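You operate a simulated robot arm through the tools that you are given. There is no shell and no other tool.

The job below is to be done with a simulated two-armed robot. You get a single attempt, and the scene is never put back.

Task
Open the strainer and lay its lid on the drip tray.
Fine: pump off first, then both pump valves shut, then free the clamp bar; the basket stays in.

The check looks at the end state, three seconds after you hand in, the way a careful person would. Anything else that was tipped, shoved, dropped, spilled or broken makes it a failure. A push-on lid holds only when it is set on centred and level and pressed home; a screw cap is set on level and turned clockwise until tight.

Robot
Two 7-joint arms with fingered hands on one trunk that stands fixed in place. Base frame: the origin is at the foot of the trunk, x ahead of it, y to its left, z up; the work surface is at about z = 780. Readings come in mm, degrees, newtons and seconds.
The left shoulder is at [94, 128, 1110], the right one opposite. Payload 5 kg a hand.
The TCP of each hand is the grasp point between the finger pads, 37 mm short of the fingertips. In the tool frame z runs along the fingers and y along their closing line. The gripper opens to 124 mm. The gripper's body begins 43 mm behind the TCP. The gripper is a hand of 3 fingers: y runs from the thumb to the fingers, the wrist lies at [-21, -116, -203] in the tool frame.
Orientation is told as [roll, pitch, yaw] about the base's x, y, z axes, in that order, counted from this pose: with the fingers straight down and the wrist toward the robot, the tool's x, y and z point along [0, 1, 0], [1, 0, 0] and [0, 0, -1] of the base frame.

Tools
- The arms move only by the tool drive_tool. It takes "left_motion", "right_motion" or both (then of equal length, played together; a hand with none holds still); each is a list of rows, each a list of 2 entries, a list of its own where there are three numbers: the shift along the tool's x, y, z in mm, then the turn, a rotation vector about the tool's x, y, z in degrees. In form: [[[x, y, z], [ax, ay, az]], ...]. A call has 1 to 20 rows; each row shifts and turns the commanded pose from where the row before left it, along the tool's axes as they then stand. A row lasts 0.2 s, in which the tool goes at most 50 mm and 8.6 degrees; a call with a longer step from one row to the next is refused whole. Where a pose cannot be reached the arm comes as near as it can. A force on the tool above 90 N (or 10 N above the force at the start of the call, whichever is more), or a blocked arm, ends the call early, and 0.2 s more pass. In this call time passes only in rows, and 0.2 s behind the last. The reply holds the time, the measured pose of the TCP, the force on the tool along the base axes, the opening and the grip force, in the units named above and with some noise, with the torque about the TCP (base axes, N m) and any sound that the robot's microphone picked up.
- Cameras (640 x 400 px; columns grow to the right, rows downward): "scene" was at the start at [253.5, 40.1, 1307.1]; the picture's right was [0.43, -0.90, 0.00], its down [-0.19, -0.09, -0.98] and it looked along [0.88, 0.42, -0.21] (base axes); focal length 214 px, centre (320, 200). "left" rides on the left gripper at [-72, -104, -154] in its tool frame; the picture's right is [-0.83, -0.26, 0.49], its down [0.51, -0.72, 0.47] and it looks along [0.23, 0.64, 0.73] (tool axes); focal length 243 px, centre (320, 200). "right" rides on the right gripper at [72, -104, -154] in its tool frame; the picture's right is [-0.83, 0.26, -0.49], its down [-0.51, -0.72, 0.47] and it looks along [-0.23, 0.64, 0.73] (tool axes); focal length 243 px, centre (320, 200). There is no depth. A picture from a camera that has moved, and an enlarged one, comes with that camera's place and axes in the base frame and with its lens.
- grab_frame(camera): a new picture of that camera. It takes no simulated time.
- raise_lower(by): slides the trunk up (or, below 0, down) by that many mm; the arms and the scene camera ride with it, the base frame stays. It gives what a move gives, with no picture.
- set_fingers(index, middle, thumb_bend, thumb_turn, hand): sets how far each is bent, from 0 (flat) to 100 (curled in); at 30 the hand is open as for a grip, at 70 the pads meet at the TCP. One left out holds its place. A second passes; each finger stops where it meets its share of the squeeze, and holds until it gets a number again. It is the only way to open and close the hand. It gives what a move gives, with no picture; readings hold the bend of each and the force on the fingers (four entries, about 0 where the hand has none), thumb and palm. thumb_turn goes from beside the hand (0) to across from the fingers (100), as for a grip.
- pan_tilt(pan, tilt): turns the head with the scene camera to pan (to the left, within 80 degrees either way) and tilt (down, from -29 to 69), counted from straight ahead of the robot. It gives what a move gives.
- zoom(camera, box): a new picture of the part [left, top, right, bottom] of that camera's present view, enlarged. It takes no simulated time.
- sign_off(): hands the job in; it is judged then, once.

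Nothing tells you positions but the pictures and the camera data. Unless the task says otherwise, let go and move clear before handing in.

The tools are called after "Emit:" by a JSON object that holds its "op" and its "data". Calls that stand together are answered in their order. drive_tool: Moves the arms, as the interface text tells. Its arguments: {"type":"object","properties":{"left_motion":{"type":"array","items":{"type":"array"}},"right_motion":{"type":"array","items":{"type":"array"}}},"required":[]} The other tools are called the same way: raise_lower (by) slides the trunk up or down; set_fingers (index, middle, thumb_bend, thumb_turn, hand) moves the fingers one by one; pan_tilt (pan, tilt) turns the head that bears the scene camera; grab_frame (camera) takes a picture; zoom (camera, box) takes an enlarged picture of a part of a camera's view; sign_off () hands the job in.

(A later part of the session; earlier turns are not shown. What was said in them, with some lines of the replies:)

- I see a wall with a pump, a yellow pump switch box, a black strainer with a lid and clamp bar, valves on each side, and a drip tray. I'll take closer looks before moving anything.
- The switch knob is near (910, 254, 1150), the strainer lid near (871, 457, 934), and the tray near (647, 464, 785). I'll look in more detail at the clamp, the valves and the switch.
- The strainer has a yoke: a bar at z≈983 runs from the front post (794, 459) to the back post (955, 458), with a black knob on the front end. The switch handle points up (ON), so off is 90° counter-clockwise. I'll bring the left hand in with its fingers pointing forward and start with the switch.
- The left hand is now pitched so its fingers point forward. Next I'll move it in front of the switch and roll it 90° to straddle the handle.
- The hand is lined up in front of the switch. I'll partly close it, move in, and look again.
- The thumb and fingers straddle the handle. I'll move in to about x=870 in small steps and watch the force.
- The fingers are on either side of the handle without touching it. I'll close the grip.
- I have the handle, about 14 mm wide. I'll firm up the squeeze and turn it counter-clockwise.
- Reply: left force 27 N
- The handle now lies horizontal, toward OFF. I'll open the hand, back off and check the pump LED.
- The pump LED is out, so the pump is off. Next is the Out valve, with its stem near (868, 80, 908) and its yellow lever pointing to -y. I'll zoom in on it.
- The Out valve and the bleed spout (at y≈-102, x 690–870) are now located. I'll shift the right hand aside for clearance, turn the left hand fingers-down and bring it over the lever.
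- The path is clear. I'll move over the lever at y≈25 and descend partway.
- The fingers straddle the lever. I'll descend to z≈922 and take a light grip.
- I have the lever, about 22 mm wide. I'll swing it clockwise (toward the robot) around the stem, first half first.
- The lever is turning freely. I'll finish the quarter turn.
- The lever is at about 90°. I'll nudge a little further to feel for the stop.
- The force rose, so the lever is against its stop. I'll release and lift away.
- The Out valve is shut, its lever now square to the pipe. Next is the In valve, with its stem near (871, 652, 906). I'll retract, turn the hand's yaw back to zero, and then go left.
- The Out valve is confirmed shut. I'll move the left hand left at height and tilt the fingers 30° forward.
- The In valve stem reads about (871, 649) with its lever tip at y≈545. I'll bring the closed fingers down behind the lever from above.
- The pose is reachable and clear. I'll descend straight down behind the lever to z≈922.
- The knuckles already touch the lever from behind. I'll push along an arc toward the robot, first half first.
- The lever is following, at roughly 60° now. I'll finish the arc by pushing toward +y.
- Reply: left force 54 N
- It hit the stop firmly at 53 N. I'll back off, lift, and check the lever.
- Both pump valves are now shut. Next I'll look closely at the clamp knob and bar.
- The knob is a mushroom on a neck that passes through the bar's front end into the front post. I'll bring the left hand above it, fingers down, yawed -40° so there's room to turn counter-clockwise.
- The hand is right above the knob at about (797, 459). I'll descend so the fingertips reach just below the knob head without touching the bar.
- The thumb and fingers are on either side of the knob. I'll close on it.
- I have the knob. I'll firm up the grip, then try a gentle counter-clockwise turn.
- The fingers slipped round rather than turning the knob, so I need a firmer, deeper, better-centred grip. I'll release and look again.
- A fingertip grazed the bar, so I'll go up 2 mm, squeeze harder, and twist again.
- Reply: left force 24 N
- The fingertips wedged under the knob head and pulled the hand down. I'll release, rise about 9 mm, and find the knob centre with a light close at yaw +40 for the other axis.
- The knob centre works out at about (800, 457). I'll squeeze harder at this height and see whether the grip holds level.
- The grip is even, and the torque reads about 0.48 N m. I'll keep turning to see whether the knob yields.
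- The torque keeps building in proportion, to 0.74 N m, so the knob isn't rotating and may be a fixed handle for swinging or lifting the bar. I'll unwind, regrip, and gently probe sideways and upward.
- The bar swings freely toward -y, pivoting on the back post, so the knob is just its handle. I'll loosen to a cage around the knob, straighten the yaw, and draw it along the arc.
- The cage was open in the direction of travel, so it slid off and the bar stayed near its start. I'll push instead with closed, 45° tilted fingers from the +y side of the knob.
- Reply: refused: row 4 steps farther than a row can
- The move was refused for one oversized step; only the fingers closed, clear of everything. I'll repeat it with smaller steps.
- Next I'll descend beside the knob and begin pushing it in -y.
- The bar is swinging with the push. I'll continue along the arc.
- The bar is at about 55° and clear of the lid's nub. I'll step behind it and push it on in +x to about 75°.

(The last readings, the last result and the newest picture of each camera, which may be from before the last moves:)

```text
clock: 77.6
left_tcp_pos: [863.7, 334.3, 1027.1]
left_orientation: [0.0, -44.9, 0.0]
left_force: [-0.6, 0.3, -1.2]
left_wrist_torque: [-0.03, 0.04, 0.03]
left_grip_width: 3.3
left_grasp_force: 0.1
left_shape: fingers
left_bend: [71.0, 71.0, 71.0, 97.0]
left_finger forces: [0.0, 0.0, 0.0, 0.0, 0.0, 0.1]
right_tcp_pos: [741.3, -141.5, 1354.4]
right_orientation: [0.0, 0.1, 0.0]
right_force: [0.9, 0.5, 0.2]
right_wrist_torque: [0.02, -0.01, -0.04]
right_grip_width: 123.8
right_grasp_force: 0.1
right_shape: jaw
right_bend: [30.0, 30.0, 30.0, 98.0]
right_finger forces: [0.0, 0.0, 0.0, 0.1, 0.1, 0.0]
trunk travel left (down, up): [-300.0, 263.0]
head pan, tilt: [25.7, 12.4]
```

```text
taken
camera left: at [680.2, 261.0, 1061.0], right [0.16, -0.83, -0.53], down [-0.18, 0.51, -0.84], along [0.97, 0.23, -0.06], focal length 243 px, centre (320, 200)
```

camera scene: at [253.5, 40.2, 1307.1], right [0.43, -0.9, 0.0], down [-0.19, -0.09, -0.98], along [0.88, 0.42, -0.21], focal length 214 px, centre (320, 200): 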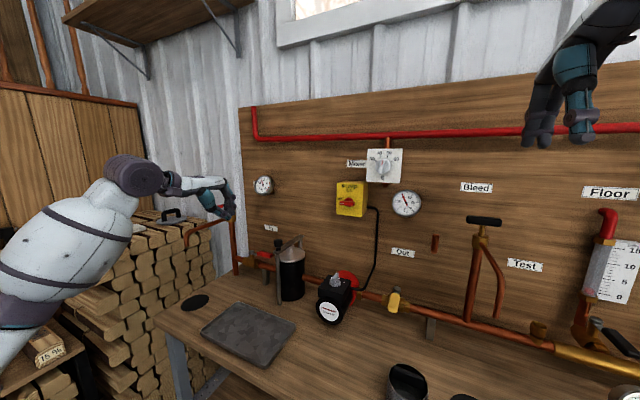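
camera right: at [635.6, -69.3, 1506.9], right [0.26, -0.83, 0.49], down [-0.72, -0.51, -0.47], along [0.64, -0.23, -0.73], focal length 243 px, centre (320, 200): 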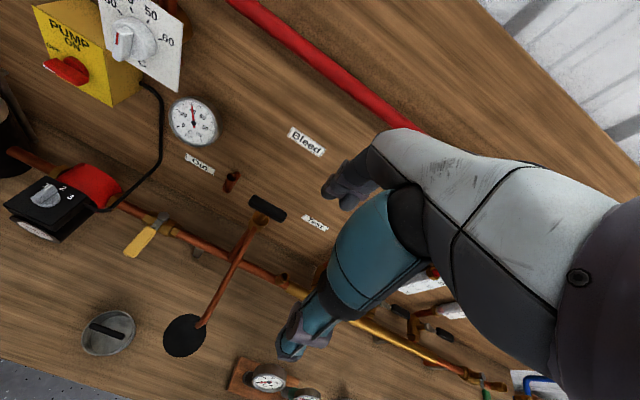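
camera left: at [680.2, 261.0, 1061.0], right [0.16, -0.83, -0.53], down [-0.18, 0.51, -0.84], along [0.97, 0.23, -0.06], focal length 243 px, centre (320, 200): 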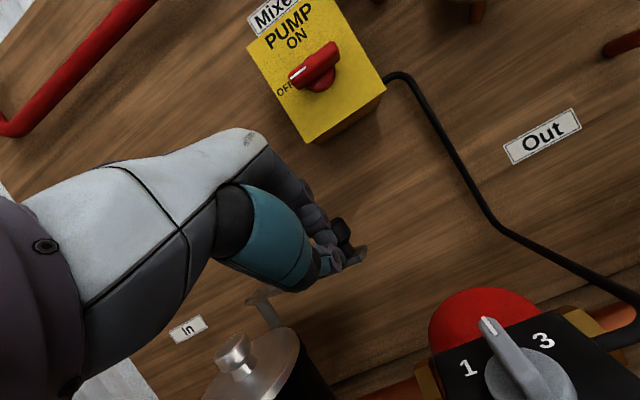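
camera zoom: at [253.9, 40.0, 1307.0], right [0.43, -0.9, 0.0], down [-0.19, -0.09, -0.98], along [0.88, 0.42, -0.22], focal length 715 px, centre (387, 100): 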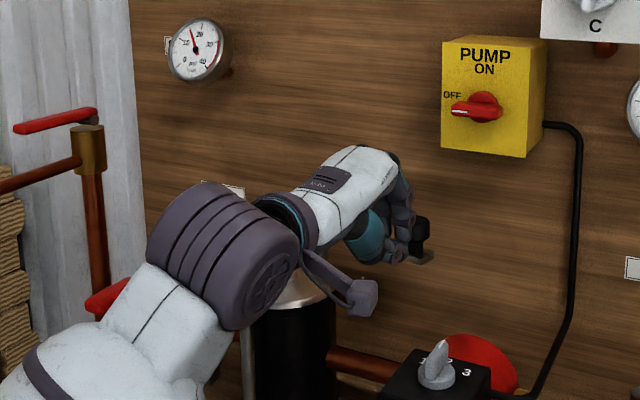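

The bar is now nearly parallel to the wall. I'll retreat, raise, and inspect the lid and its nub.

Emit:
{"op": "drive_tool", "data": {"left_motion": [[[0, -20, -20], [0, 0, 0]], [[0, -25, -25], [0, 0, 0]], [[0, -5, -45], [0, 0, 0]], [[15, 0, -40], [0, 0, 0]], [[40, 0, 0], [7.5, 0, 0]], [[40, 0, 0], [7.5, 0, 0]], [[20, 0, 0], [7.5, 0, 0]], [[0, 0, 0], [7.5, 0, 0]], [[0, 0, 0], [7.5, 0, 0]], [[0, 0, 0], [7.5, 0, 0]]]}}

Emit:
{"op": "set_fingers", "data": {"hand": "left", "index": 50, "middle": 50, "thumb_bend": 50}}

Emit:
{"op": "zoom", "data": {"camera": "scene", "box": [230, 180, 330, 310]}}

Emit:
{"op": "grab_frame", "data": {"camera": "left"}}

Emit:
{"op": "grab_frame", "data": {"camera": "scene"}}

```text
clock: 79.8
left_tcp_pos: [735.3, 447.8, 1082.2]
left_orientation: [0.1, 0.2, 0.1]
left_force: [0.6, -0.5, -0.2]
left_wrist_torque: [0.03, 0.0, 0.0]
left_grip_width: 3.3
left_grasp_force: 0.0
left_shape: fingers
left_bend: [71.0, 71.0, 71.0, 97.0]
left_finger forces: [0.0, 0.0, 0.0, 0.1, 0.1, 0.0]
right_tcp_pos: [740.4, -142.7, 1352.9]
right_orientation: [0.0, 0.0, 0.1]
right_force: [-0.5, -0.3, -0.6]
right_wrist_torque: [0.04, 0.0, 0.01]
right_grip_width: 123.6
right_grasp_force: 0.0
right_shape: jaw
right_bend: [30.0, 30.0, 30.0, 98.0]
right_finger forces: [0.0, 0.1, 0.0, 0.0, 0.0, 0.0]
trunk travel left (down, up): [-300.0, 263.0]
head pan, tilt: [25.7, 12.4]
```

```text
clock: 80.8
left_tcp_pos: [734.2, 448.5, 1082.6]
left_orientation: [-0.1, -0.1, 0.1]
left_force: [0.5, 0.6, 0.0]
left_wrist_torque: [0.03, -0.02, 0.02]
left_grip_width: 67.3
left_grasp_force: 0.1
left_shape: fingers
left_bend: [50.0, 50.0, 50.0, 97.0]
left_finger forces: [0.0, 0.0, 0.0, 0.0, 0.1, 0.1]
right_tcp_pos: [740.3, -141.9, 1353.1]
right_orientation: [0.0, 0.0, 0.0]
right_force: [-0.1, 1.3, 0.1]
right_wrist_torque: [0.01, 0.02, -0.01]
right_grip_width: 123.7
right_grasp_force: 0.1
right_shape: jaw
right_bend: [30.0, 30.0, 30.0, 98.0]
right_finger forces: [0.1, 0.0, 0.0, 0.1, 0.0, 0.1]
trunk travel left (down, up): [-300.0, 263.0]
head pan, tilt: [25.7, 12.4]
```

```text
3.08 times, centred on (280, 245) of scene
camera zoom: at [253.7, 40.1, 1307.0], right [0.43, -0.9, 0.0], down [-0.19, -0.09, -0.98], along [0.88, 0.42, -0.21], focal length 660 px, centre (443, 62)
```

zoom: 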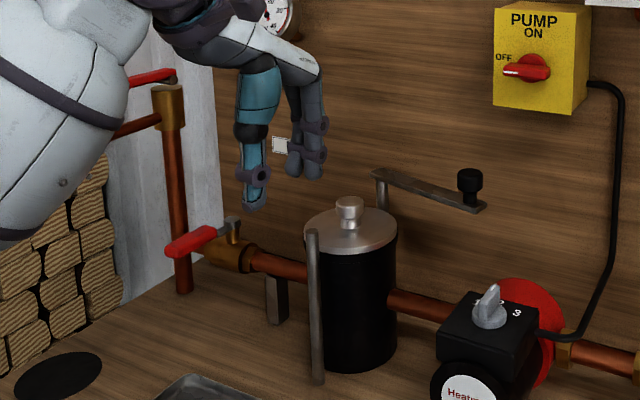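

```text
taken
camera left: at [629.9, 375.9, 1235.7], right [-0.26, -0.83, -0.49], down [-0.72, 0.51, -0.47], along [0.64, 0.23, -0.73], focal length 243 px, centre (320, 200)
```

left: 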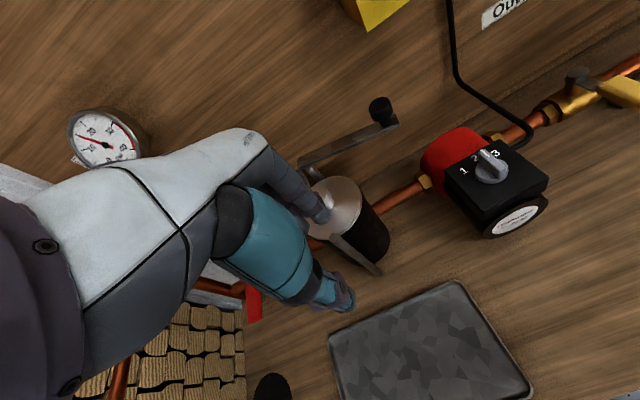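

```text
taken
camera scene: at [253.7, 40.1, 1307.0], right [0.43, -0.9, 0.0], down [-0.19, -0.09, -0.98], along [0.88, 0.42, -0.21], focal length 214 px, centre (320, 200)
```

scene: 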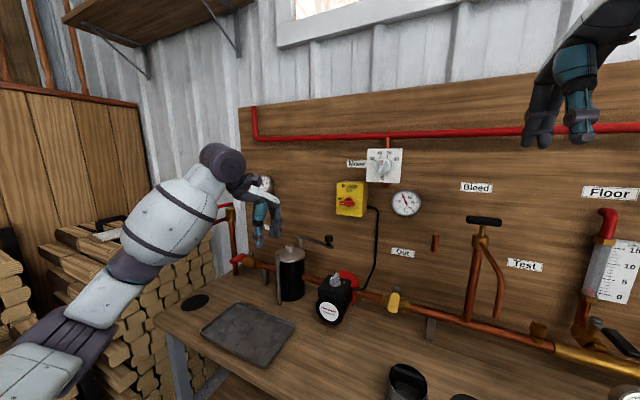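

The clamp bar is clear of the lid. I'll zoom in on the nub to get its exact position and height.

Emit:
{"op": "zoom", "data": {"camera": "scene", "box": [265, 230, 325, 270]}}

Emit:
{"op": "zoom", "data": {"camera": "left", "box": [280, 150, 420, 290]}}

```text
10.00 times, centred on (295, 250) of scene
camera zoom: at [253.7, 40.1, 1307.0], right [0.43, -0.9, 0.0], down [-0.19, -0.09, -0.98], along [0.88, 0.42, -0.21], focal length 2145 px, centre (570, -300)
```

zoom: 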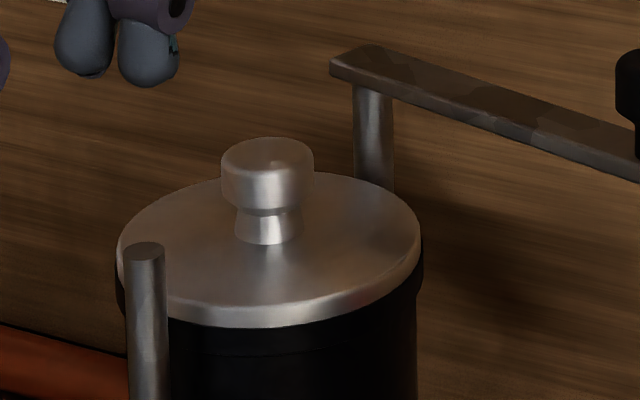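

```text
2.86 times, centred on (350, 220) of left
camera zoom: at [629.9, 375.9, 1235.7], right [-0.26, -0.83, -0.49], down [-0.72, 0.51, -0.47], along [0.64, 0.23, -0.73], focal length 693 px, centre (234, 143)
```

zoom: 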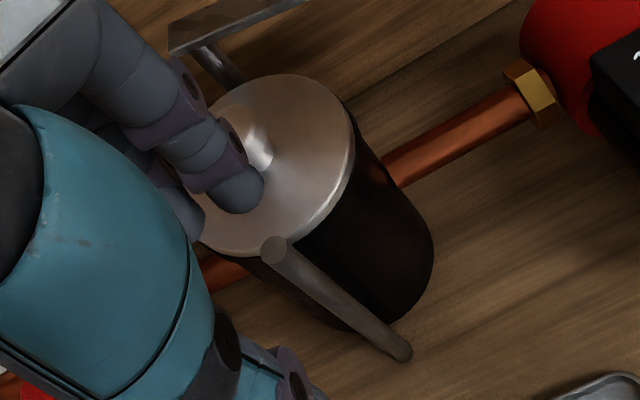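

The nub head is about 33 mm across with its top near z≈973, and the lid is about 113 mm across at z≈942. I'll position the hand above it and descend partway.

Emit:
{"op": "drive_tool", "data": {"left_motion": [[[3.5, 45, 0], [0, 0, 0]], [[3.5, 45, 0], [0, 0, 0]], [[3.5, 45, 0], [0, 0, 0]], [[0, 0, 30], [0, 0, 0]], [[0, 0, 30], [0, 0, 0]]]}}

Emit:
{"op": "zoom", "data": {"camera": "scene", "box": [255, 210, 325, 280]}}

Emit:
{"op": "zoom", "data": {"camera": "left", "box": [270, 190, 430, 330]}}

```text
clock: 82.0
left_tcp_pos: [870.6, 456.4, 1019.4]
left_orientation: [0.0, 0.0, 0.0]
left_force: [-0.3, -0.4, 0.9]
left_wrist_torque: [0.03, -0.01, -0.02]
left_grip_width: 67.6
left_grasp_force: 0.1
left_shape: fingers
left_bend: [50.0, 50.0, 50.0, 97.0]
left_finger forces: [0.1, 0.1, 0.0, 0.0, 0.0, 0.0]
right_tcp_pos: [740.3, -141.9, 1352.5]
right_orientation: [0.1, 0.1, 0.1]
right_force: [-0.3, 0.0, 0.2]
right_wrist_torque: [-0.03, 0.01, 0.02]
right_grip_width: 123.7
right_grasp_force: 0.0
right_shape: jaw
right_bend: [30.0, 30.0, 30.0, 98.0]
right_finger forces: [0.1, 0.0, 0.0, 0.0, 0.0, 0.1]
trunk travel left (down, up): [-300.0, 263.0]
head pan, tilt: [25.7, 12.4]
```

```text
5.71 times, centred on (290, 245) of scene
camera zoom: at [254.3, 40.3, 1306.9], right [0.43, -0.9, 0.0], down [-0.19, -0.09, -0.98], along [0.88, 0.42, -0.22], focal length 1226 px, centre (491, -57)
```

zoom: 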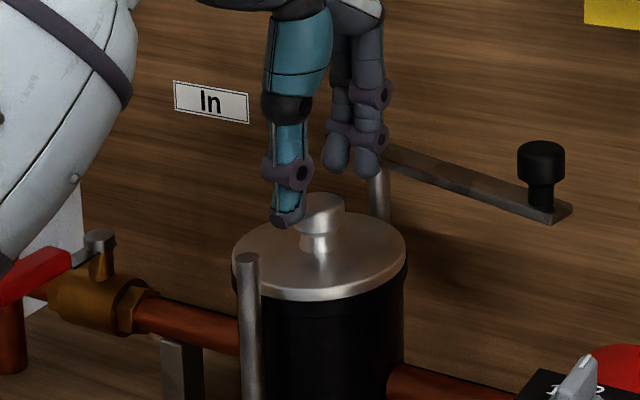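

```text
2.86 times, centred on (350, 260) of left
camera zoom: at [765.4, 384.4, 1172.5], right [-0.26, -0.83, -0.49], down [-0.72, 0.51, -0.47], along [0.64, 0.23, -0.73], focal length 693 px, centre (234, 29)
```

zoom: 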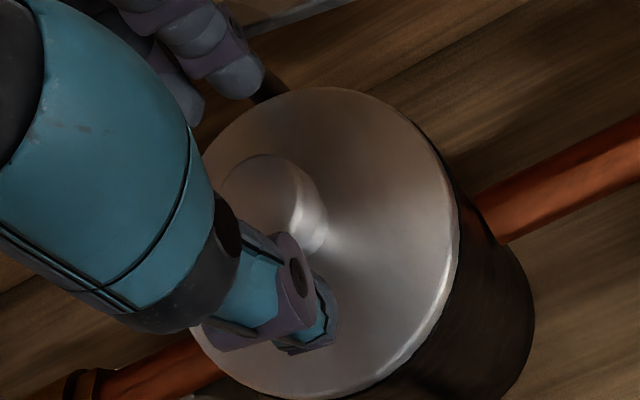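

The nub centre reads (869, 458), so the hand is well aligned. I'll descend to z≈986 and grip.

Emit:
{"op": "drive_tool", "data": {"left_motion": [[[1.5, -1, 12], [0, 0, 0]], [[0, 0, 12], [0, 0, 0]], [[0, 0, 9], [0, 0, 0]]]}}

Emit:
{"op": "set_fingers", "data": {"hand": "left", "index": 66, "middle": 66, "thumb_bend": 66}}

Emit:
{"op": "zoom", "data": {"camera": "scene", "box": [255, 210, 325, 280]}}

```text
clock: 82.8
left_tcp_pos: [867.6, 458.8, 990.8]
left_orientation: [0.1, -0.1, 0.0]
left_force: [-1.3, -0.4, 0.8]
left_wrist_torque: [0.01, -0.02, -0.01]
left_grip_width: 67.4
left_grasp_force: 0.7
left_shape: fingers
left_bend: [50.0, 51.0, 50.0, 97.0]
left_finger forces: [0.0, 1.5, 0.0, 0.0, 0.0, 0.1]
right_tcp_pos: [739.4, -141.6, 1354.0]
right_orientation: [0.0, 0.1, -0.1]
right_force: [0.1, 0.0, 0.3]
right_wrist_torque: [0.02, 0.0, 0.04]
right_grip_width: 124.0
right_grasp_force: 0.0
right_shape: jaw
right_bend: [30.0, 30.0, 30.0, 98.0]
right_finger forces: [0.0, 0.1, 0.0, 0.0, 0.0, 0.0]
trunk travel left (down, up): [-300.0, 263.0]
head pan, tilt: [25.7, 12.4]
```

```text
clock: 83.8
left_tcp_pos: [868.7, 458.8, 990.0]
left_orientation: [0.0, 0.0, 0.0]
left_force: [-0.3, -0.4, -0.2]
left_wrist_torque: [0.01, 0.0, -0.01]
left_grip_width: 31.4
left_grasp_force: 4.9
left_shape: fingers
left_bend: [62.0, 64.0, 62.0, 97.0]
left_finger forces: [3.1, 2.0, 0.0, 0.0, 5.6, 0.0]
right_tcp_pos: [740.8, -141.7, 1353.6]
right_orientation: [0.0, 0.0, 0.0]
right_force: [-0.1, -0.3, 0.4]
right_wrist_torque: [0.02, -0.02, 0.02]
right_grip_width: 123.7
right_grasp_force: 0.1
right_shape: jaw
right_bend: [30.0, 30.0, 30.0, 98.0]
right_finger forces: [0.0, 0.1, 0.0, 0.1, 0.1, 0.0]
trunk travel left (down, up): [-300.0, 263.0]
head pan, tilt: [25.7, 12.4]
```

```text
5.71 times, centred on (290, 245) of scene
camera zoom: at [253.6, 40.2, 1307.0], right [0.43, -0.9, 0.0], down [-0.19, -0.09, -0.98], along [0.88, 0.42, -0.22], focal length 1226 px, centre (491, -57)
```

zoom: 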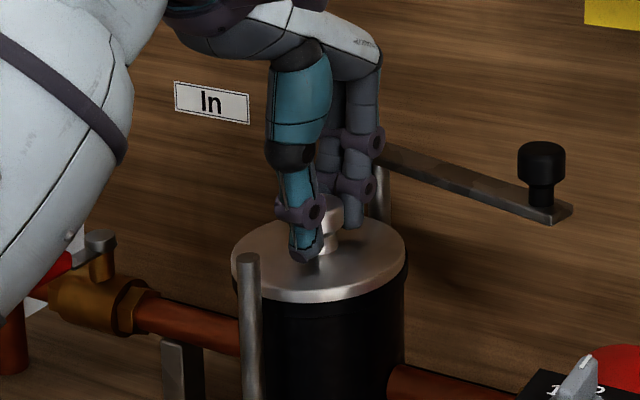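

I have the nub. I'll squeeze more firmly and lift slowly.

Emit:
{"op": "set_fingers", "data": {"hand": "left", "index": 80, "middle": 80, "thumb_bend": 80}}

Emit:
{"op": "drive_tool", "data": {"left_motion": [[[0, 0, -4], [0, 0, 0]], [[0, 0, -4], [0, 0, 0]], [[0, 0, -5], [0, 0, 0]], [[0, 0, -5], [0, 0, 0]]]}}

Emit:
{"op": "zoom", "data": {"camera": "scene", "box": [255, 210, 325, 280]}}

Emit:
{"op": "grab_frame", "data": {"camera": "left"}}

```text
clock: 84.8
left_tcp_pos: [867.5, 459.6, 990.2]
left_orientation: [-0.1, 0.0, 0.1]
left_force: [-0.4, 1.6, 1.7]
left_wrist_torque: [-0.04, 0.12, -0.1]
left_grip_width: 26.7
left_grasp_force: 29.0
left_shape: fingers
left_bend: [71.0, 72.0, 66.0, 93.0]
left_finger forces: [13.9, 14.0, 0.0, 0.1, 29.8, 0.1]
right_tcp_pos: [741.2, -140.8, 1353.6]
right_orientation: [-0.1, 0.0, 0.0]
right_force: [0.1, 0.1, 1.1]
right_wrist_torque: [0.0, -0.02, -0.02]
right_grip_width: 123.5
right_grasp_force: 0.1
right_shape: jaw
right_bend: [30.0, 30.0, 30.0, 98.0]
right_finger forces: [0.0, 0.0, 0.1, 0.1, 0.0, 0.0]
trunk travel left (down, up): [-300.0, 263.0]
head pan, tilt: [25.7, 12.4]
```

```text
clock: 85.8
left_tcp_pos: [868.3, 461.1, 1008.2]
left_orientation: [-0.1, 0.1, 0.1]
left_force: [0.2, -0.3, -2.0]
left_wrist_torque: [0.03, 0.02, 0.02]
left_grip_width: 26.1
left_grasp_force: 28.0
left_shape: fingers
left_bend: [71.0, 72.0, 66.0, 93.0]
left_finger forces: [13.9, 13.4, 0.1, 0.1, 29.1, 0.0]
right_tcp_pos: [740.6, -141.7, 1353.8]
right_orientation: [0.0, 0.0, 0.0]
right_force: [0.7, 0.5, 0.7]
right_wrist_torque: [0.0, -0.03, 0.02]
right_grip_width: 123.9
right_grasp_force: 0.0
right_shape: jaw
right_bend: [30.0, 30.0, 30.0, 98.0]
right_finger forces: [0.0, 0.1, 0.1, 0.0, 0.0, 0.1]
trunk travel left (down, up): [-300.0, 263.0]
head pan, tilt: [25.7, 12.4]
```

```text
5.71 times, centred on (290, 245) of scene
camera zoom: at [253.7, 40.1, 1307.0], right [0.43, -0.9, 0.0], down [-0.19, -0.09, -0.98], along [0.88, 0.42, -0.22], focal length 1226 px, centre (491, -57)
```

zoom: 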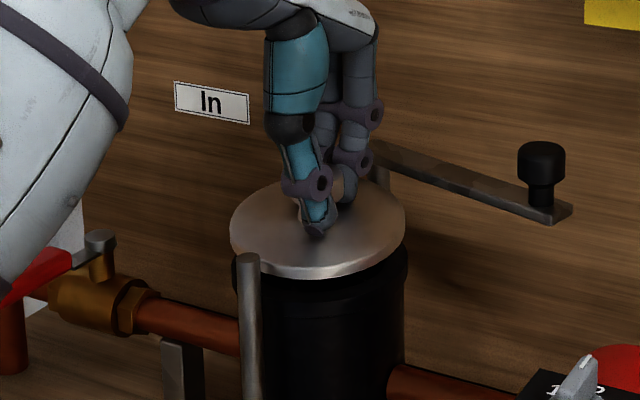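

```text
taken
camera left: at [763.5, 388.7, 1161.3], right [-0.26, -0.83, -0.49], down [-0.72, 0.51, -0.47], along [0.64, 0.23, -0.73], focal length 243 px, centre (320, 200)
```

left: 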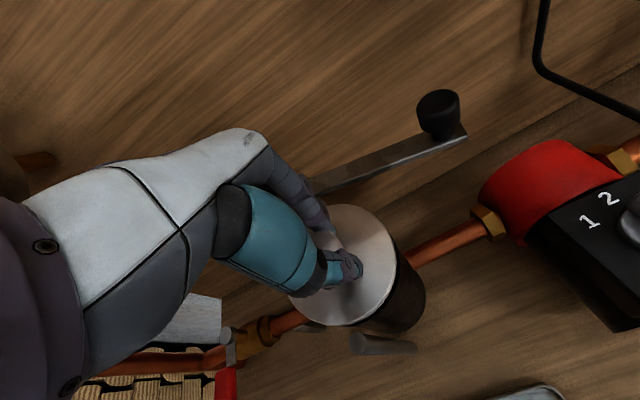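

The lid is coming up level and light. I'll lift it straight up further and check underneath.

Emit:
{"op": "drive_tool", "data": {"left_motion": [[[0, 0, -12], [0, 0, 0]], [[0, 0, -16], [0, 0, 0]], [[0, 0, -20], [0, 0, 0]], [[0, 0, -20], [0, 0, 0]], [[0, 0, -20], [0, 0, 0]]]}}

Emit:
{"op": "zoom", "data": {"camera": "scene", "box": [245, 190, 335, 290]}}

Emit:
{"op": "grab_frame", "data": {"camera": "scene"}}

```text
clock: 87.0
left_tcp_pos: [867.7, 459.3, 1096.7]
left_orientation: [-0.1, 0.0, 0.1]
left_force: [-0.5, 0.1, -2.4]
left_wrist_torque: [0.03, -0.02, 0.04]
left_grip_width: 26.3
left_grasp_force: 28.6
left_shape: fingers
left_bend: [71.0, 72.0, 66.0, 93.0]
left_finger forces: [14.2, 13.5, 0.0, 0.0, 29.0, 0.0]
right_tcp_pos: [740.2, -142.2, 1353.2]
right_orientation: [0.1, 0.0, 0.0]
right_force: [-0.1, 0.1, 0.1]
right_wrist_torque: [-0.01, -0.03, -0.03]
right_grip_width: 123.7
right_grasp_force: 0.2
right_shape: jaw
right_bend: [30.0, 30.0, 30.0, 98.0]
right_finger forces: [0.0, 0.1, 0.0, 0.0, 0.1, 0.1]
trunk travel left (down, up): [-300.0, 263.0]
head pan, tilt: [25.7, 12.4]
```

```text
4.00 times, centred on (290, 240) of scene
camera zoom: at [253.5, 39.9, 1307.1], right [0.43, -0.9, 0.0], down [-0.19, -0.09, -0.98], along [0.88, 0.42, -0.21], focal length 858 px, centre (440, 40)
```

zoom: 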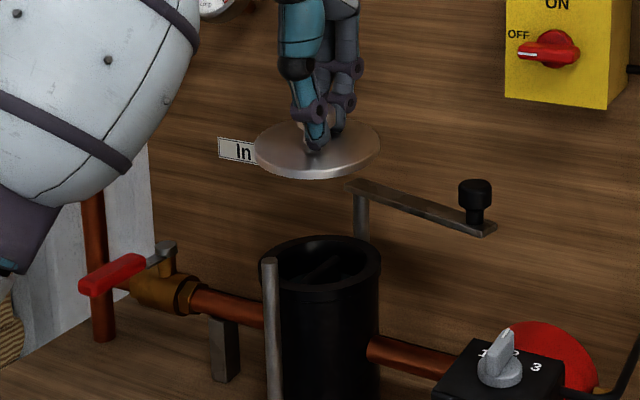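

```text
taken
camera scene: at [253.5, 39.9, 1307.1], right [0.43, -0.9, 0.0], down [-0.19, -0.09, -0.98], along [0.88, 0.42, -0.21], focal length 214 px, centre (320, 200)
```

scene: 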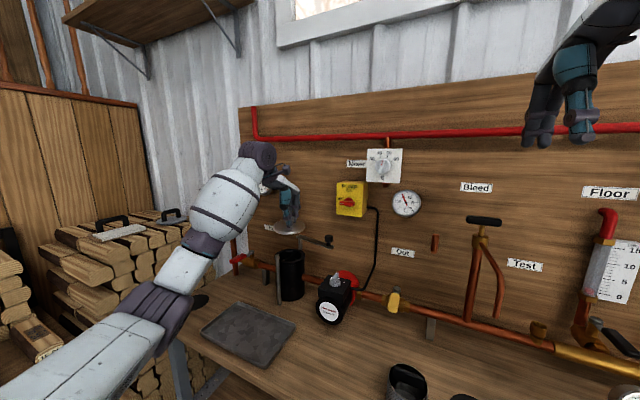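

The lid is off and the basket is still in the body. I'll carry the lid toward the robot over the tray, which spans about x 579–724 and y 346–590.

Emit:
{"op": "drive_tool", "data": {"left_motion": [[[1, -30, 0], [0, 0, 0]], [[2, -40, 0], [0, 0, 0]], [[2, -40, 0], [0, 0, 0]], [[2, -40, 0], [0, 0, 0]], [[1, -38, 0], [0, 0, 0]], [[1, -28, 0], [0, 0, 0]]]}}

Emit:
{"op": "grab_frame", "data": {"camera": "scene"}}

Emit:
{"op": "grab_frame", "data": {"camera": "left"}}

Emit:
{"op": "zoom", "data": {"camera": "scene", "box": [190, 220, 320, 380]}}

```text
clock: 88.4
left_tcp_pos: [650.8, 471.6, 1095.6]
left_orientation: [0.0, -0.1, 0.0]
left_force: [-0.4, -0.8, -1.5]
left_wrist_torque: [0.0, -0.04, 0.0]
left_grip_width: 26.0
left_grasp_force: 29.2
left_shape: fingers
left_bend: [71.0, 72.0, 67.0, 93.0]
left_finger forces: [16.0, 14.0, 0.1, 0.0, 29.0, 0.0]
right_tcp_pos: [739.1, -141.0, 1353.5]
right_orientation: [0.0, 0.0, -0.1]
right_force: [-0.4, 0.5, 0.6]
right_wrist_torque: [-0.03, -0.05, 0.0]
right_grip_width: 123.5
right_grasp_force: 0.1
right_shape: jaw
right_bend: [30.0, 30.0, 30.0, 98.0]
right_finger forces: [0.0, 0.1, 0.0, 0.0, 0.1, 0.0]
trunk travel left (down, up): [-300.0, 263.0]
head pan, tilt: [25.7, 12.4]
```

```text
taken
camera scene: at [252.7, 40.4, 1307.3], right [0.43, -0.9, 0.0], down [-0.19, -0.09, -0.98], along [0.88, 0.42, -0.21], focal length 214 px, centre (320, 200)
```

scene: 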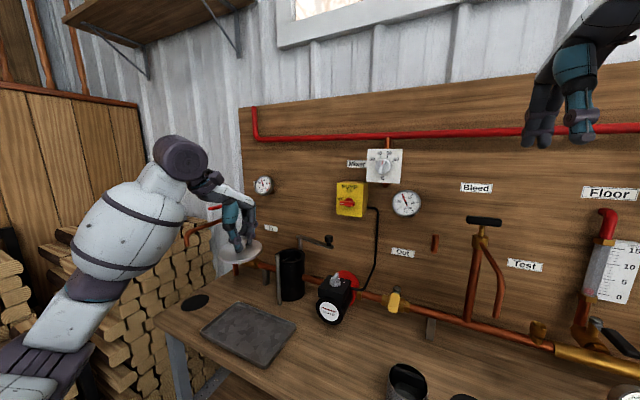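

```text
taken
camera left: at [545.7, 398.5, 1249.1], right [-0.26, -0.83, -0.49], down [-0.72, 0.51, -0.47], along [0.64, 0.23, -0.73], focal length 243 px, centre (320, 200)
```

left: 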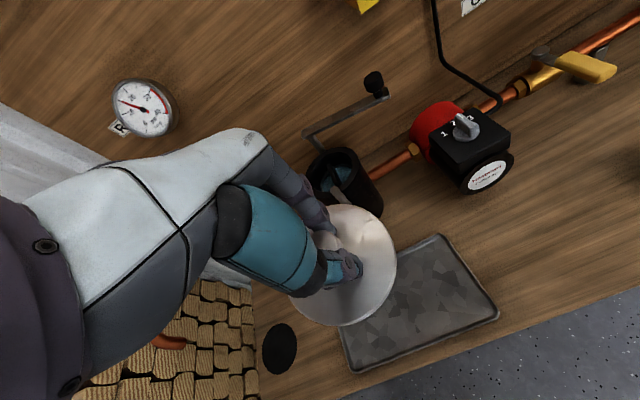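

```text
2.50 times, centred on (255, 300) of scene
camera zoom: at [252.7, 40.4, 1307.3], right [0.43, -0.9, 0.0], down [-0.19, -0.09, -0.98], along [0.88, 0.42, -0.21], focal length 536 px, centre (482, -50)
```

zoom: 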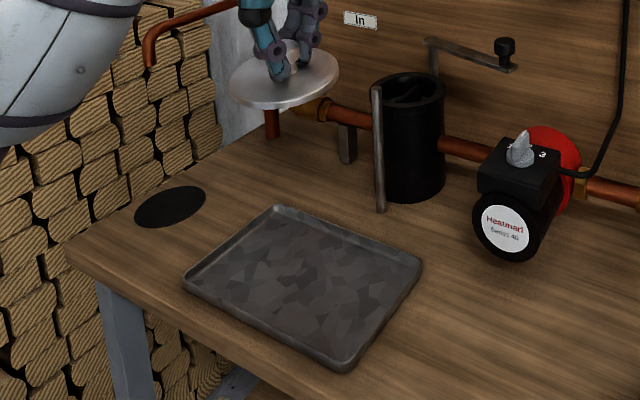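

The lid is over the tray, whose centre is at about (655, 470). I'll correct slightly, then lower in stages.

Emit:
{"op": "drive_tool", "data": {"left_motion": [[[-1.5, 4, 20], [0, 0, 0]], [[0, 0, 35], [0, 0, 0]], [[0, 0, 35], [0, 0, 0]], [[0, 0, 35], [0, 0, 0]]]}}

Emit:
{"op": "grab_frame", "data": {"camera": "scene"}}

Emit:
{"op": "grab_frame", "data": {"camera": "left"}}

```text
clock: 89.4
left_tcp_pos: [656.1, 469.2, 967.3]
left_orientation: [-0.1, 0.0, 0.1]
left_force: [0.2, 0.2, -2.1]
left_wrist_torque: [-0.04, -0.01, 0.01]
left_grip_width: 26.5
left_grasp_force: 29.4
left_shape: fingers
left_bend: [71.0, 72.0, 67.0, 92.0]
left_finger forces: [16.4, 14.3, 0.0, 0.0, 28.8, 0.0]
right_tcp_pos: [740.0, -141.2, 1353.2]
right_orientation: [-0.1, 0.0, 0.0]
right_force: [1.0, -0.8, -0.4]
right_wrist_torque: [-0.03, -0.01, 0.01]
right_grip_width: 124.0
right_grasp_force: 0.1
right_shape: jaw
right_bend: [30.0, 30.0, 30.0, 98.0]
right_finger forces: [0.0, 0.0, 0.0, 0.0, 0.0, 0.1]
trunk travel left (down, up): [-300.0, 263.0]
head pan, tilt: [25.7, 12.4]
```

```text
taken
camera scene: at [253.5, 40.9, 1307.1], right [0.43, -0.9, 0.0], down [-0.19, -0.09, -0.98], along [0.88, 0.42, -0.22], focal length 214 px, centre (320, 200)
```

scene: 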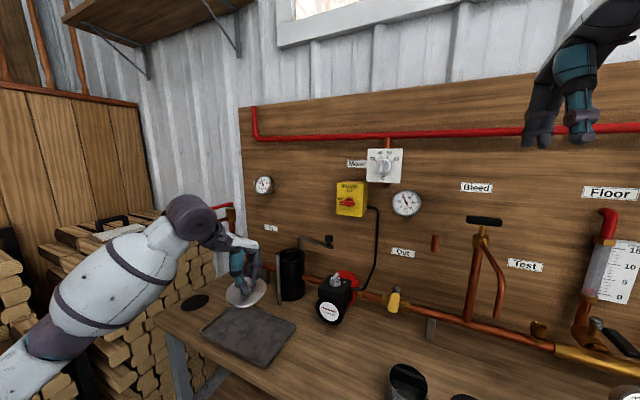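

```text
taken
camera left: at [551.0, 395.9, 1121.0], right [-0.26, -0.83, -0.49], down [-0.72, 0.51, -0.47], along [0.64, 0.23, -0.73], focal length 243 px, centre (320, 200)
```

left: 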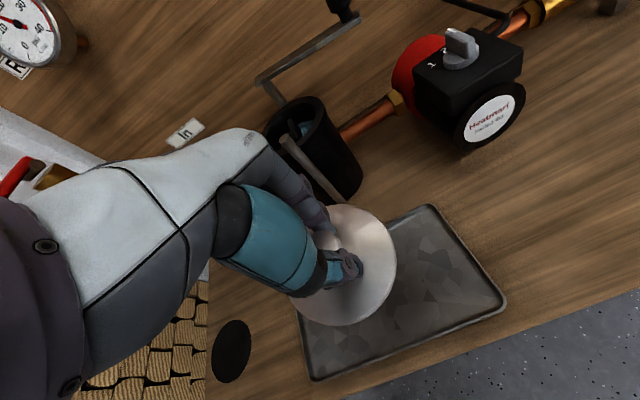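

The tray centre is confirmed at about (656, 468), right under the hand. I'll keep lowering, slowing near contact.

Emit:
{"op": "drive_tool", "data": {"left_motion": [[[0, 0, 35], [0, 0, 0]], [[0, 0, 30], [0, 0, 0]], [[0, 0, 25], [0, 0, 0]], [[0, 0, 12], [0, 0, 0]]]}}

Emit:
{"op": "grab_frame", "data": {"camera": "left"}}

Emit:
{"op": "zoom", "data": {"camera": "scene", "box": [180, 250, 320, 380]}}

```text
clock: 90.4
left_tcp_pos: [656.5, 467.7, 867.8]
left_orientation: [0.0, 0.0, 0.0]
left_force: [0.8, -0.6, -2.4]
left_wrist_torque: [-0.01, -0.02, 0.0]
left_grip_width: 26.1
left_grasp_force: 30.5
left_shape: fingers
left_bend: [71.0, 72.0, 67.0, 92.0]
left_finger forces: [17.0, 14.4, 0.0, 0.0, 28.8, 0.0]
right_tcp_pos: [739.9, -140.7, 1353.8]
right_orientation: [-0.1, 0.1, 0.0]
right_force: [-0.2, -0.1, -0.3]
right_wrist_torque: [0.01, -0.01, 0.01]
right_grip_width: 123.7
right_grasp_force: 0.1
right_shape: jaw
right_bend: [30.0, 30.0, 30.0, 98.0]
right_finger forces: [0.0, 0.0, 0.0, 0.1, 0.1, 0.1]
trunk travel left (down, up): [-300.0, 263.0]
head pan, tilt: [25.7, 12.4]
```

```text
taken
camera left: at [551.4, 395.4, 1020.0], right [-0.26, -0.83, -0.49], down [-0.72, 0.51, -0.47], along [0.64, 0.23, -0.73], focal length 243 px, centre (320, 200)
```

left: 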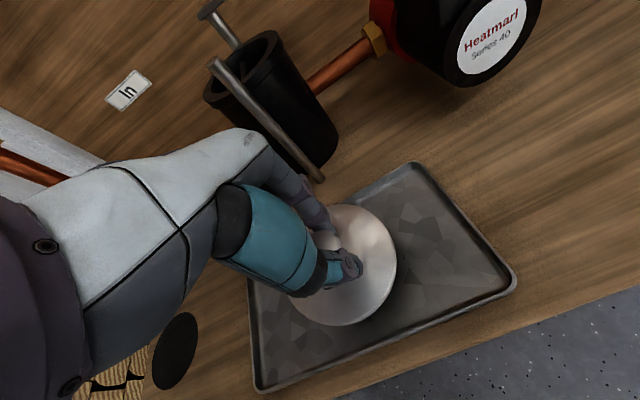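

```text
3.08 times, centred on (250, 315) of scene
camera zoom: at [253.8, 40.5, 1307.0], right [0.43, -0.9, 0.0], down [-0.19, -0.09, -0.98], along [0.88, 0.42, -0.22], focal length 660 px, centre (535, -154)
```

zoom: 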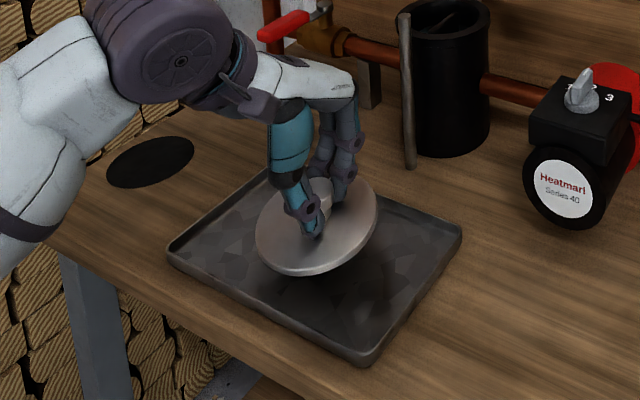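

The lid is still just above the tray, and its tilt is only perspective (the flat black disc on the bench looks the same). I'll lower in small steps until it touches.

Emit:
{"op": "drive_tool", "data": {"left_motion": [[[0, 0, 4], [0, 0, 0]], [[0, 0, 4], [0, 0, 0]], [[0, 0, 4], [0, 0, 0]], [[0, 0, 3], [0, 0, 0]], [[0, 0, 3], [0, 0, 0]]]}}

Emit:
{"op": "zoom", "data": {"camera": "scene", "box": [180, 250, 320, 380]}}

```text
clock: 91.6
left_tcp_pos: [657.5, 468.3, 851.3]
left_orientation: [0.0, 0.0, 0.0]
left_force: [-0.3, 0.3, -1.6]
left_wrist_torque: [-0.05, 0.01, 0.02]
left_grip_width: 26.1
left_grasp_force: 30.1
left_shape: fingers
left_bend: [71.0, 72.0, 67.0, 92.0]
left_finger forces: [17.1, 14.5, 0.1, 0.0, 28.7, 0.0]
right_tcp_pos: [739.5, -141.6, 1353.5]
right_orientation: [0.0, 0.1, 0.0]
right_force: [-0.5, 0.7, 0.0]
right_wrist_torque: [-0.01, -0.01, -0.02]
right_grip_width: 123.5
right_grasp_force: 0.0
right_shape: jaw
right_bend: [30.0, 30.0, 30.0, 98.0]
right_finger forces: [0.0, 0.0, 0.1, 0.0, 0.1, 0.0]
trunk travel left (down, up): [-300.0, 263.0]
head pan, tilt: [25.7, 12.4]
```

```text
3.08 times, centred on (250, 315) of scene
camera zoom: at [253.8, 40.3, 1307.0], right [0.43, -0.9, 0.0], down [-0.19, -0.09, -0.98], along [0.88, 0.42, -0.22], focal length 660 px, centre (535, -154)
```

zoom: 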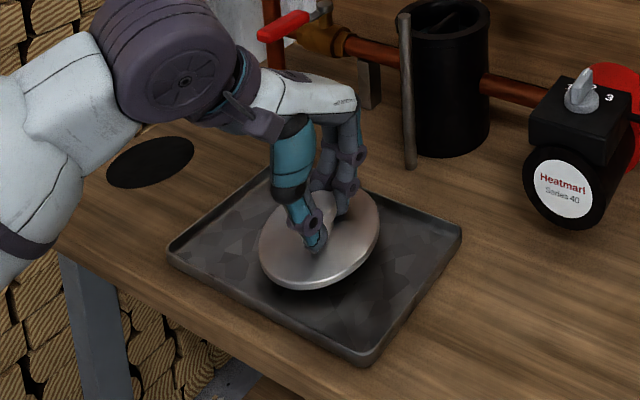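

No contact yet. I'll carry on down in small steps.

Emit:
{"op": "drive_tool", "data": {"left_motion": [[[0, 0, 2.5], [0, 0, 0]], [[0, 0, 2.5], [0, 0, 0]], [[0, 0, 2], [0, 0, 0]]]}}

Emit:
{"op": "drive_tool", "data": {"left_motion": [[[0, 0, 2], [0, 0, 0]], [[0, 0, 2], [0, 0, 0]]]}}

Emit:
{"op": "zoom", "data": {"camera": "scene", "box": [180, 250, 320, 380]}}

```text
clock: 92.4
left_tcp_pos: [656.6, 467.5, 842.6]
left_orientation: [0.0, 0.1, 0.1]
left_force: [1.5, 0.8, -0.7]
left_wrist_torque: [0.0, 0.02, 0.02]
left_grip_width: 26.3
left_grasp_force: 29.9
left_shape: fingers
left_bend: [71.0, 72.0, 67.0, 92.0]
left_finger forces: [17.5, 14.9, 0.0, 0.0, 28.8, 0.0]
right_tcp_pos: [739.6, -140.9, 1354.2]
right_orientation: [-0.1, -0.1, -0.1]
right_force: [-0.5, -0.1, 0.5]
right_wrist_torque: [0.0, 0.01, -0.01]
right_grip_width: 123.7
right_grasp_force: 0.1
right_shape: jaw
right_bend: [30.0, 30.0, 30.0, 98.0]
right_finger forces: [0.0, 0.0, 0.1, 0.1, 0.0, 0.0]
trunk travel left (down, up): [-300.0, 263.0]
head pan, tilt: [25.7, 12.4]
```

```text
clock: 93.0
left_tcp_pos: [656.2, 468.2, 841.7]
left_orientation: [0.0, -0.1, 0.1]
left_force: [1.7, 3.3, 8.9]
left_wrist_torque: [-0.14, 0.22, -0.07]
left_grip_width: 26.0
left_grasp_force: 31.1
left_shape: fingers
left_bend: [71.0, 72.0, 68.0, 92.0]
left_finger forces: [15.8, 17.0, 0.1, 0.0, 30.2, 0.1]
right_tcp_pos: [738.8, -143.1, 1353.5]
right_orientation: [0.0, 0.0, -0.1]
right_force: [0.2, 0.3, 0.3]
right_wrist_torque: [0.02, -0.01, 0.01]
right_grip_width: 123.4
right_grasp_force: 0.1
right_shape: jaw
right_bend: [30.0, 30.0, 30.0, 98.0]
right_finger forces: [0.0, 0.0, 0.0, 0.0, 0.0, 0.0]
trunk travel left (down, up): [-300.0, 263.0]
head pan, tilt: [25.7, 12.4]
```

```text
3.08 times, centred on (250, 315) of scene
camera zoom: at [252.9, 39.9, 1307.3], right [0.43, -0.9, 0.0], down [-0.19, -0.09, -0.98], along [0.88, 0.42, -0.21], focal length 660 px, centre (535, -154)
```

zoom: 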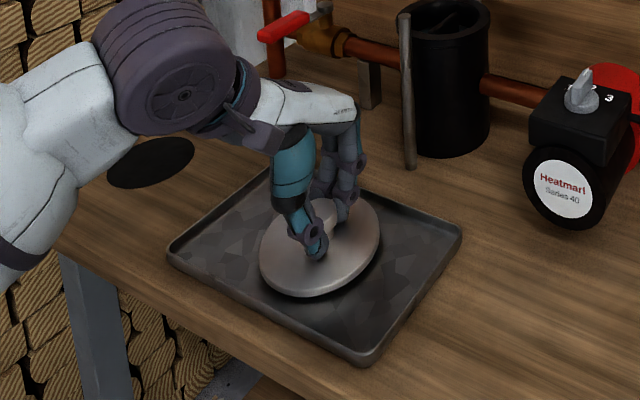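

The lid has touched down with about 9 N of contact. I'll release gently.

Emit:
{"op": "set_fingers", "data": {"hand": "left", "index": 62, "middle": 62, "thumb_bend": 60}}

Emit:
{"op": "set_fingers", "data": {"hand": "left", "index": 48, "middle": 48, "thumb_bend": 48}}

Emit:
{"op": "zoom", "data": {"camera": "scene", "box": [180, 250, 320, 380]}}

Emit:
{"op": "grab_frame", "data": {"camera": "left"}}

```text
clock: 94.0
left_tcp_pos: [656.4, 468.7, 841.0]
left_orientation: [0.0, 0.0, 0.1]
left_force: [-1.0, -0.7, -1.0]
left_wrist_torque: [0.02, 0.02, 0.01]
left_grip_width: 33.7
left_grasp_force: 0.0
left_shape: fingers
left_bend: [62.0, 62.0, 60.0, 97.0]
left_finger forces: [0.0, 0.0, 0.1, 0.0, 0.6, 0.0]
right_tcp_pos: [740.7, -142.8, 1354.3]
right_orientation: [0.0, 0.1, 0.0]
right_force: [0.7, -0.2, 0.1]
right_wrist_torque: [0.03, 0.02, 0.03]
right_grip_width: 123.5
right_grasp_force: 0.0
right_shape: jaw
right_bend: [30.0, 30.0, 30.0, 98.0]
right_finger forces: [0.0, 0.0, 0.0, 0.1, 0.1, 0.0]
trunk travel left (down, up): [-300.0, 263.0]
head pan, tilt: [25.7, 12.4]
```

```text
clock: 95.0
left_tcp_pos: [655.9, 467.9, 840.6]
left_orientation: [0.0, 0.0, 0.0]
left_force: [0.5, 0.7, 5.4]
left_wrist_torque: [0.05, -0.19, 0.02]
left_grip_width: 73.4
left_grasp_force: 2.7
left_shape: fingers
left_bend: [48.0, 48.0, 48.0, 97.0]
left_finger forces: [0.1, 5.3, 0.0, 0.0, 0.1, 0.0]
right_tcp_pos: [739.8, -142.1, 1354.2]
right_orientation: [0.0, 0.0, 0.1]
right_force: [0.5, -0.3, 0.2]
right_wrist_torque: [0.0, 0.01, 0.02]
right_grip_width: 123.7
right_grasp_force: 0.0
right_shape: jaw
right_bend: [30.0, 30.0, 30.0, 98.0]
right_finger forces: [0.0, 0.0, 0.1, 0.1, 0.0, 0.0]
trunk travel left (down, up): [-300.0, 263.0]
head pan, tilt: [25.7, 12.4]
```

```text
3.08 times, centred on (250, 315) of scene
camera zoom: at [253.0, 39.8, 1307.2], right [0.43, -0.9, 0.0], down [-0.19, -0.09, -0.98], along [0.88, 0.42, -0.21], focal length 660 px, centre (535, -154)
```

zoom: 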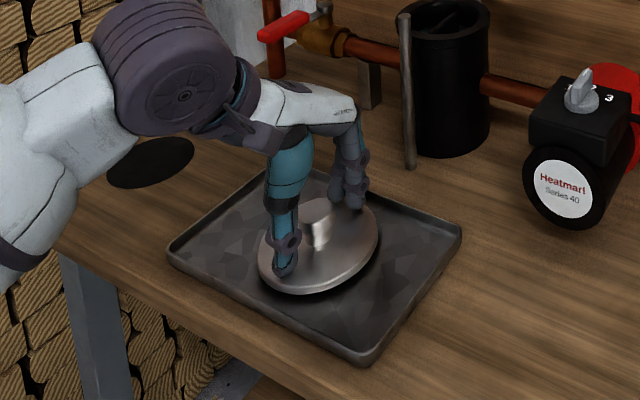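

```text
taken
camera left: at [551.9, 395.7, 993.7], right [-0.26, -0.83, -0.49], down [-0.72, 0.51, -0.47], along [0.64, 0.23, -0.73], focal length 243 px, centre (320, 200)
```

left: 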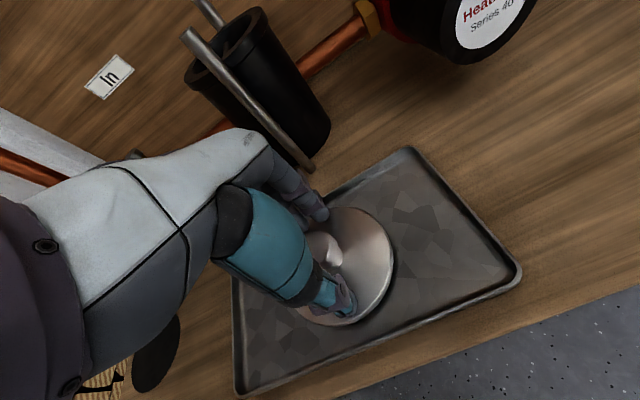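

It's released. I'll lift straight up and retreat clear, then check everything.

Emit:
{"op": "drive_tool", "data": {"left_motion": [[[0, 0, -6], [0, 0, 0]], [[0, 0, -20], [0, 0, 0]], [[0, 0, -40], [0, 0, 0]], [[0, 0, -45], [0, 0, 0]], [[0, 0, -45], [0, 0, 0]], [[0, 0, -45], [0, 0, 0]], [[0, 0, -45], [0, 0, 0]], [[0, -35, -30], [0, 0, 0]], [[0, -40, -20], [0, 0, 0]], [[0, -40, 0], [0, 0, 0]]]}}

Emit:
{"op": "grab_frame", "data": {"camera": "scene"}}

Emit:
{"op": "zoom", "data": {"camera": "scene", "box": [180, 230, 320, 380]}}

Emit:
{"op": "grab_frame", "data": {"camera": "left"}}

Emit:
{"op": "zoom", "data": {"camera": "scene", "box": [320, 160, 460, 330]}}

```text
clock: 97.2
left_tcp_pos: [541.5, 465.5, 1133.8]
left_orientation: [-0.1, 0.0, 0.1]
left_force: [-0.8, 0.6, -0.3]
left_wrist_torque: [-0.02, -0.01, 0.01]
left_grip_width: 73.8
left_grasp_force: 0.0
left_shape: fingers
left_bend: [48.0, 48.0, 48.0, 97.0]
left_finger forces: [0.1, 0.0, 0.0, 0.0, 0.1, 0.1]
right_tcp_pos: [739.2, -141.4, 1353.3]
right_orientation: [0.0, 0.1, 0.1]
right_force: [0.1, -0.2, 0.7]
right_wrist_torque: [-0.04, 0.04, 0.05]
right_grip_width: 123.6
right_grasp_force: 0.1
right_shape: jaw
right_bend: [30.0, 30.0, 30.0, 98.0]
right_finger forces: [0.0, 0.0, 0.0, 0.0, 0.1, 0.0]
trunk travel left (down, up): [-300.0, 263.0]
head pan, tilt: [25.7, 12.4]
```

```text
taken
camera scene: at [254.1, 40.6, 1306.9], right [0.43, -0.9, 0.0], down [-0.19, -0.09, -0.98], along [0.88, 0.42, -0.22], focal length 214 px, centre (320, 200)
```

scene: 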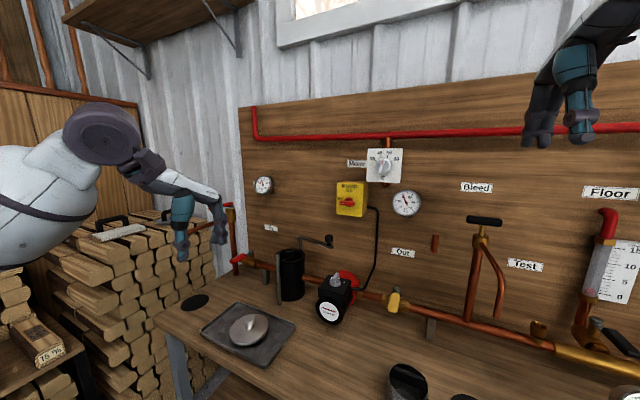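

```text
2.67 times, centred on (250, 305) of scene
camera zoom: at [254.1, 40.6, 1306.9], right [0.43, -0.9, 0.0], down [-0.19, -0.09, -0.98], along [0.88, 0.42, -0.22], focal length 572 px, centre (507, -80)
```

zoom: 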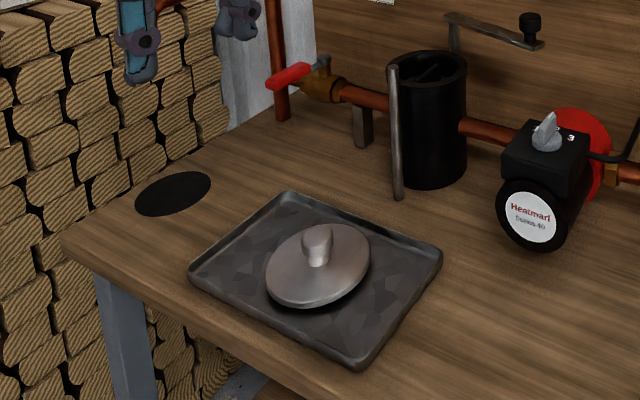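

```text
taken
camera left: at [435.8, 394.0, 1287.1], right [-0.26, -0.83, -0.49], down [-0.72, 0.51, -0.47], along [0.64, 0.23, -0.73], focal length 243 px, centre (320, 200)
```

left: 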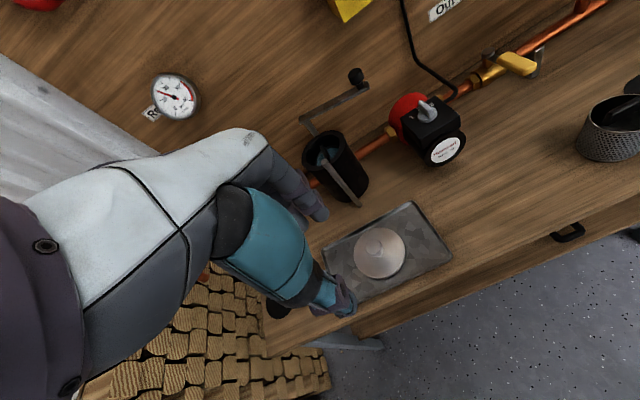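

```text
2.35 times, centred on (390, 245) of scene
camera zoom: at [254.1, 40.6, 1306.9], right [0.43, -0.9, 0.0], down [-0.19, -0.09, -0.98], along [0.88, 0.42, -0.22], focal length 505 px, centre (155, 94)
```

zoom: 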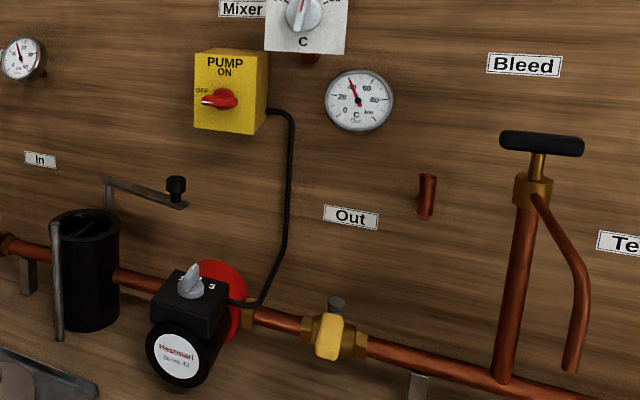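

The pump is off, both pump valves are shut, the clamp bar is swung clear, and the lid lies flat on the drip tray. The basket is still in the strainer and nothing else was disturbed. Both hands are empty and clear, so I'm handing in.

Emit:
{"op": "sign_off", "data": {}}

```text
The job is handed in.
```

The strainer is open and its lid is lying flat on the drip tray. The basket is still in the strainer body.

1. **Pump:** I turned the switch to OFF and the pump's light went out.
2. **Valves:** I turned the Out valve and then the In valve until each reached its stop, with the lever square to the pipe.
3. **Clamp bar:** I swung it to the right on its back post, well clear of the lid. Before finding that it swings, I tried to unscrew its black knob, with up to about 0.7 N m of twist. The knob did not turn and looks unharmed.
4. **Lid:** I lifted it straight up by its nub and set it down in the middle of the tray.

In the final pictures nothing else looks moved or spilled. The job is handed in, but I have no result of the check yet.
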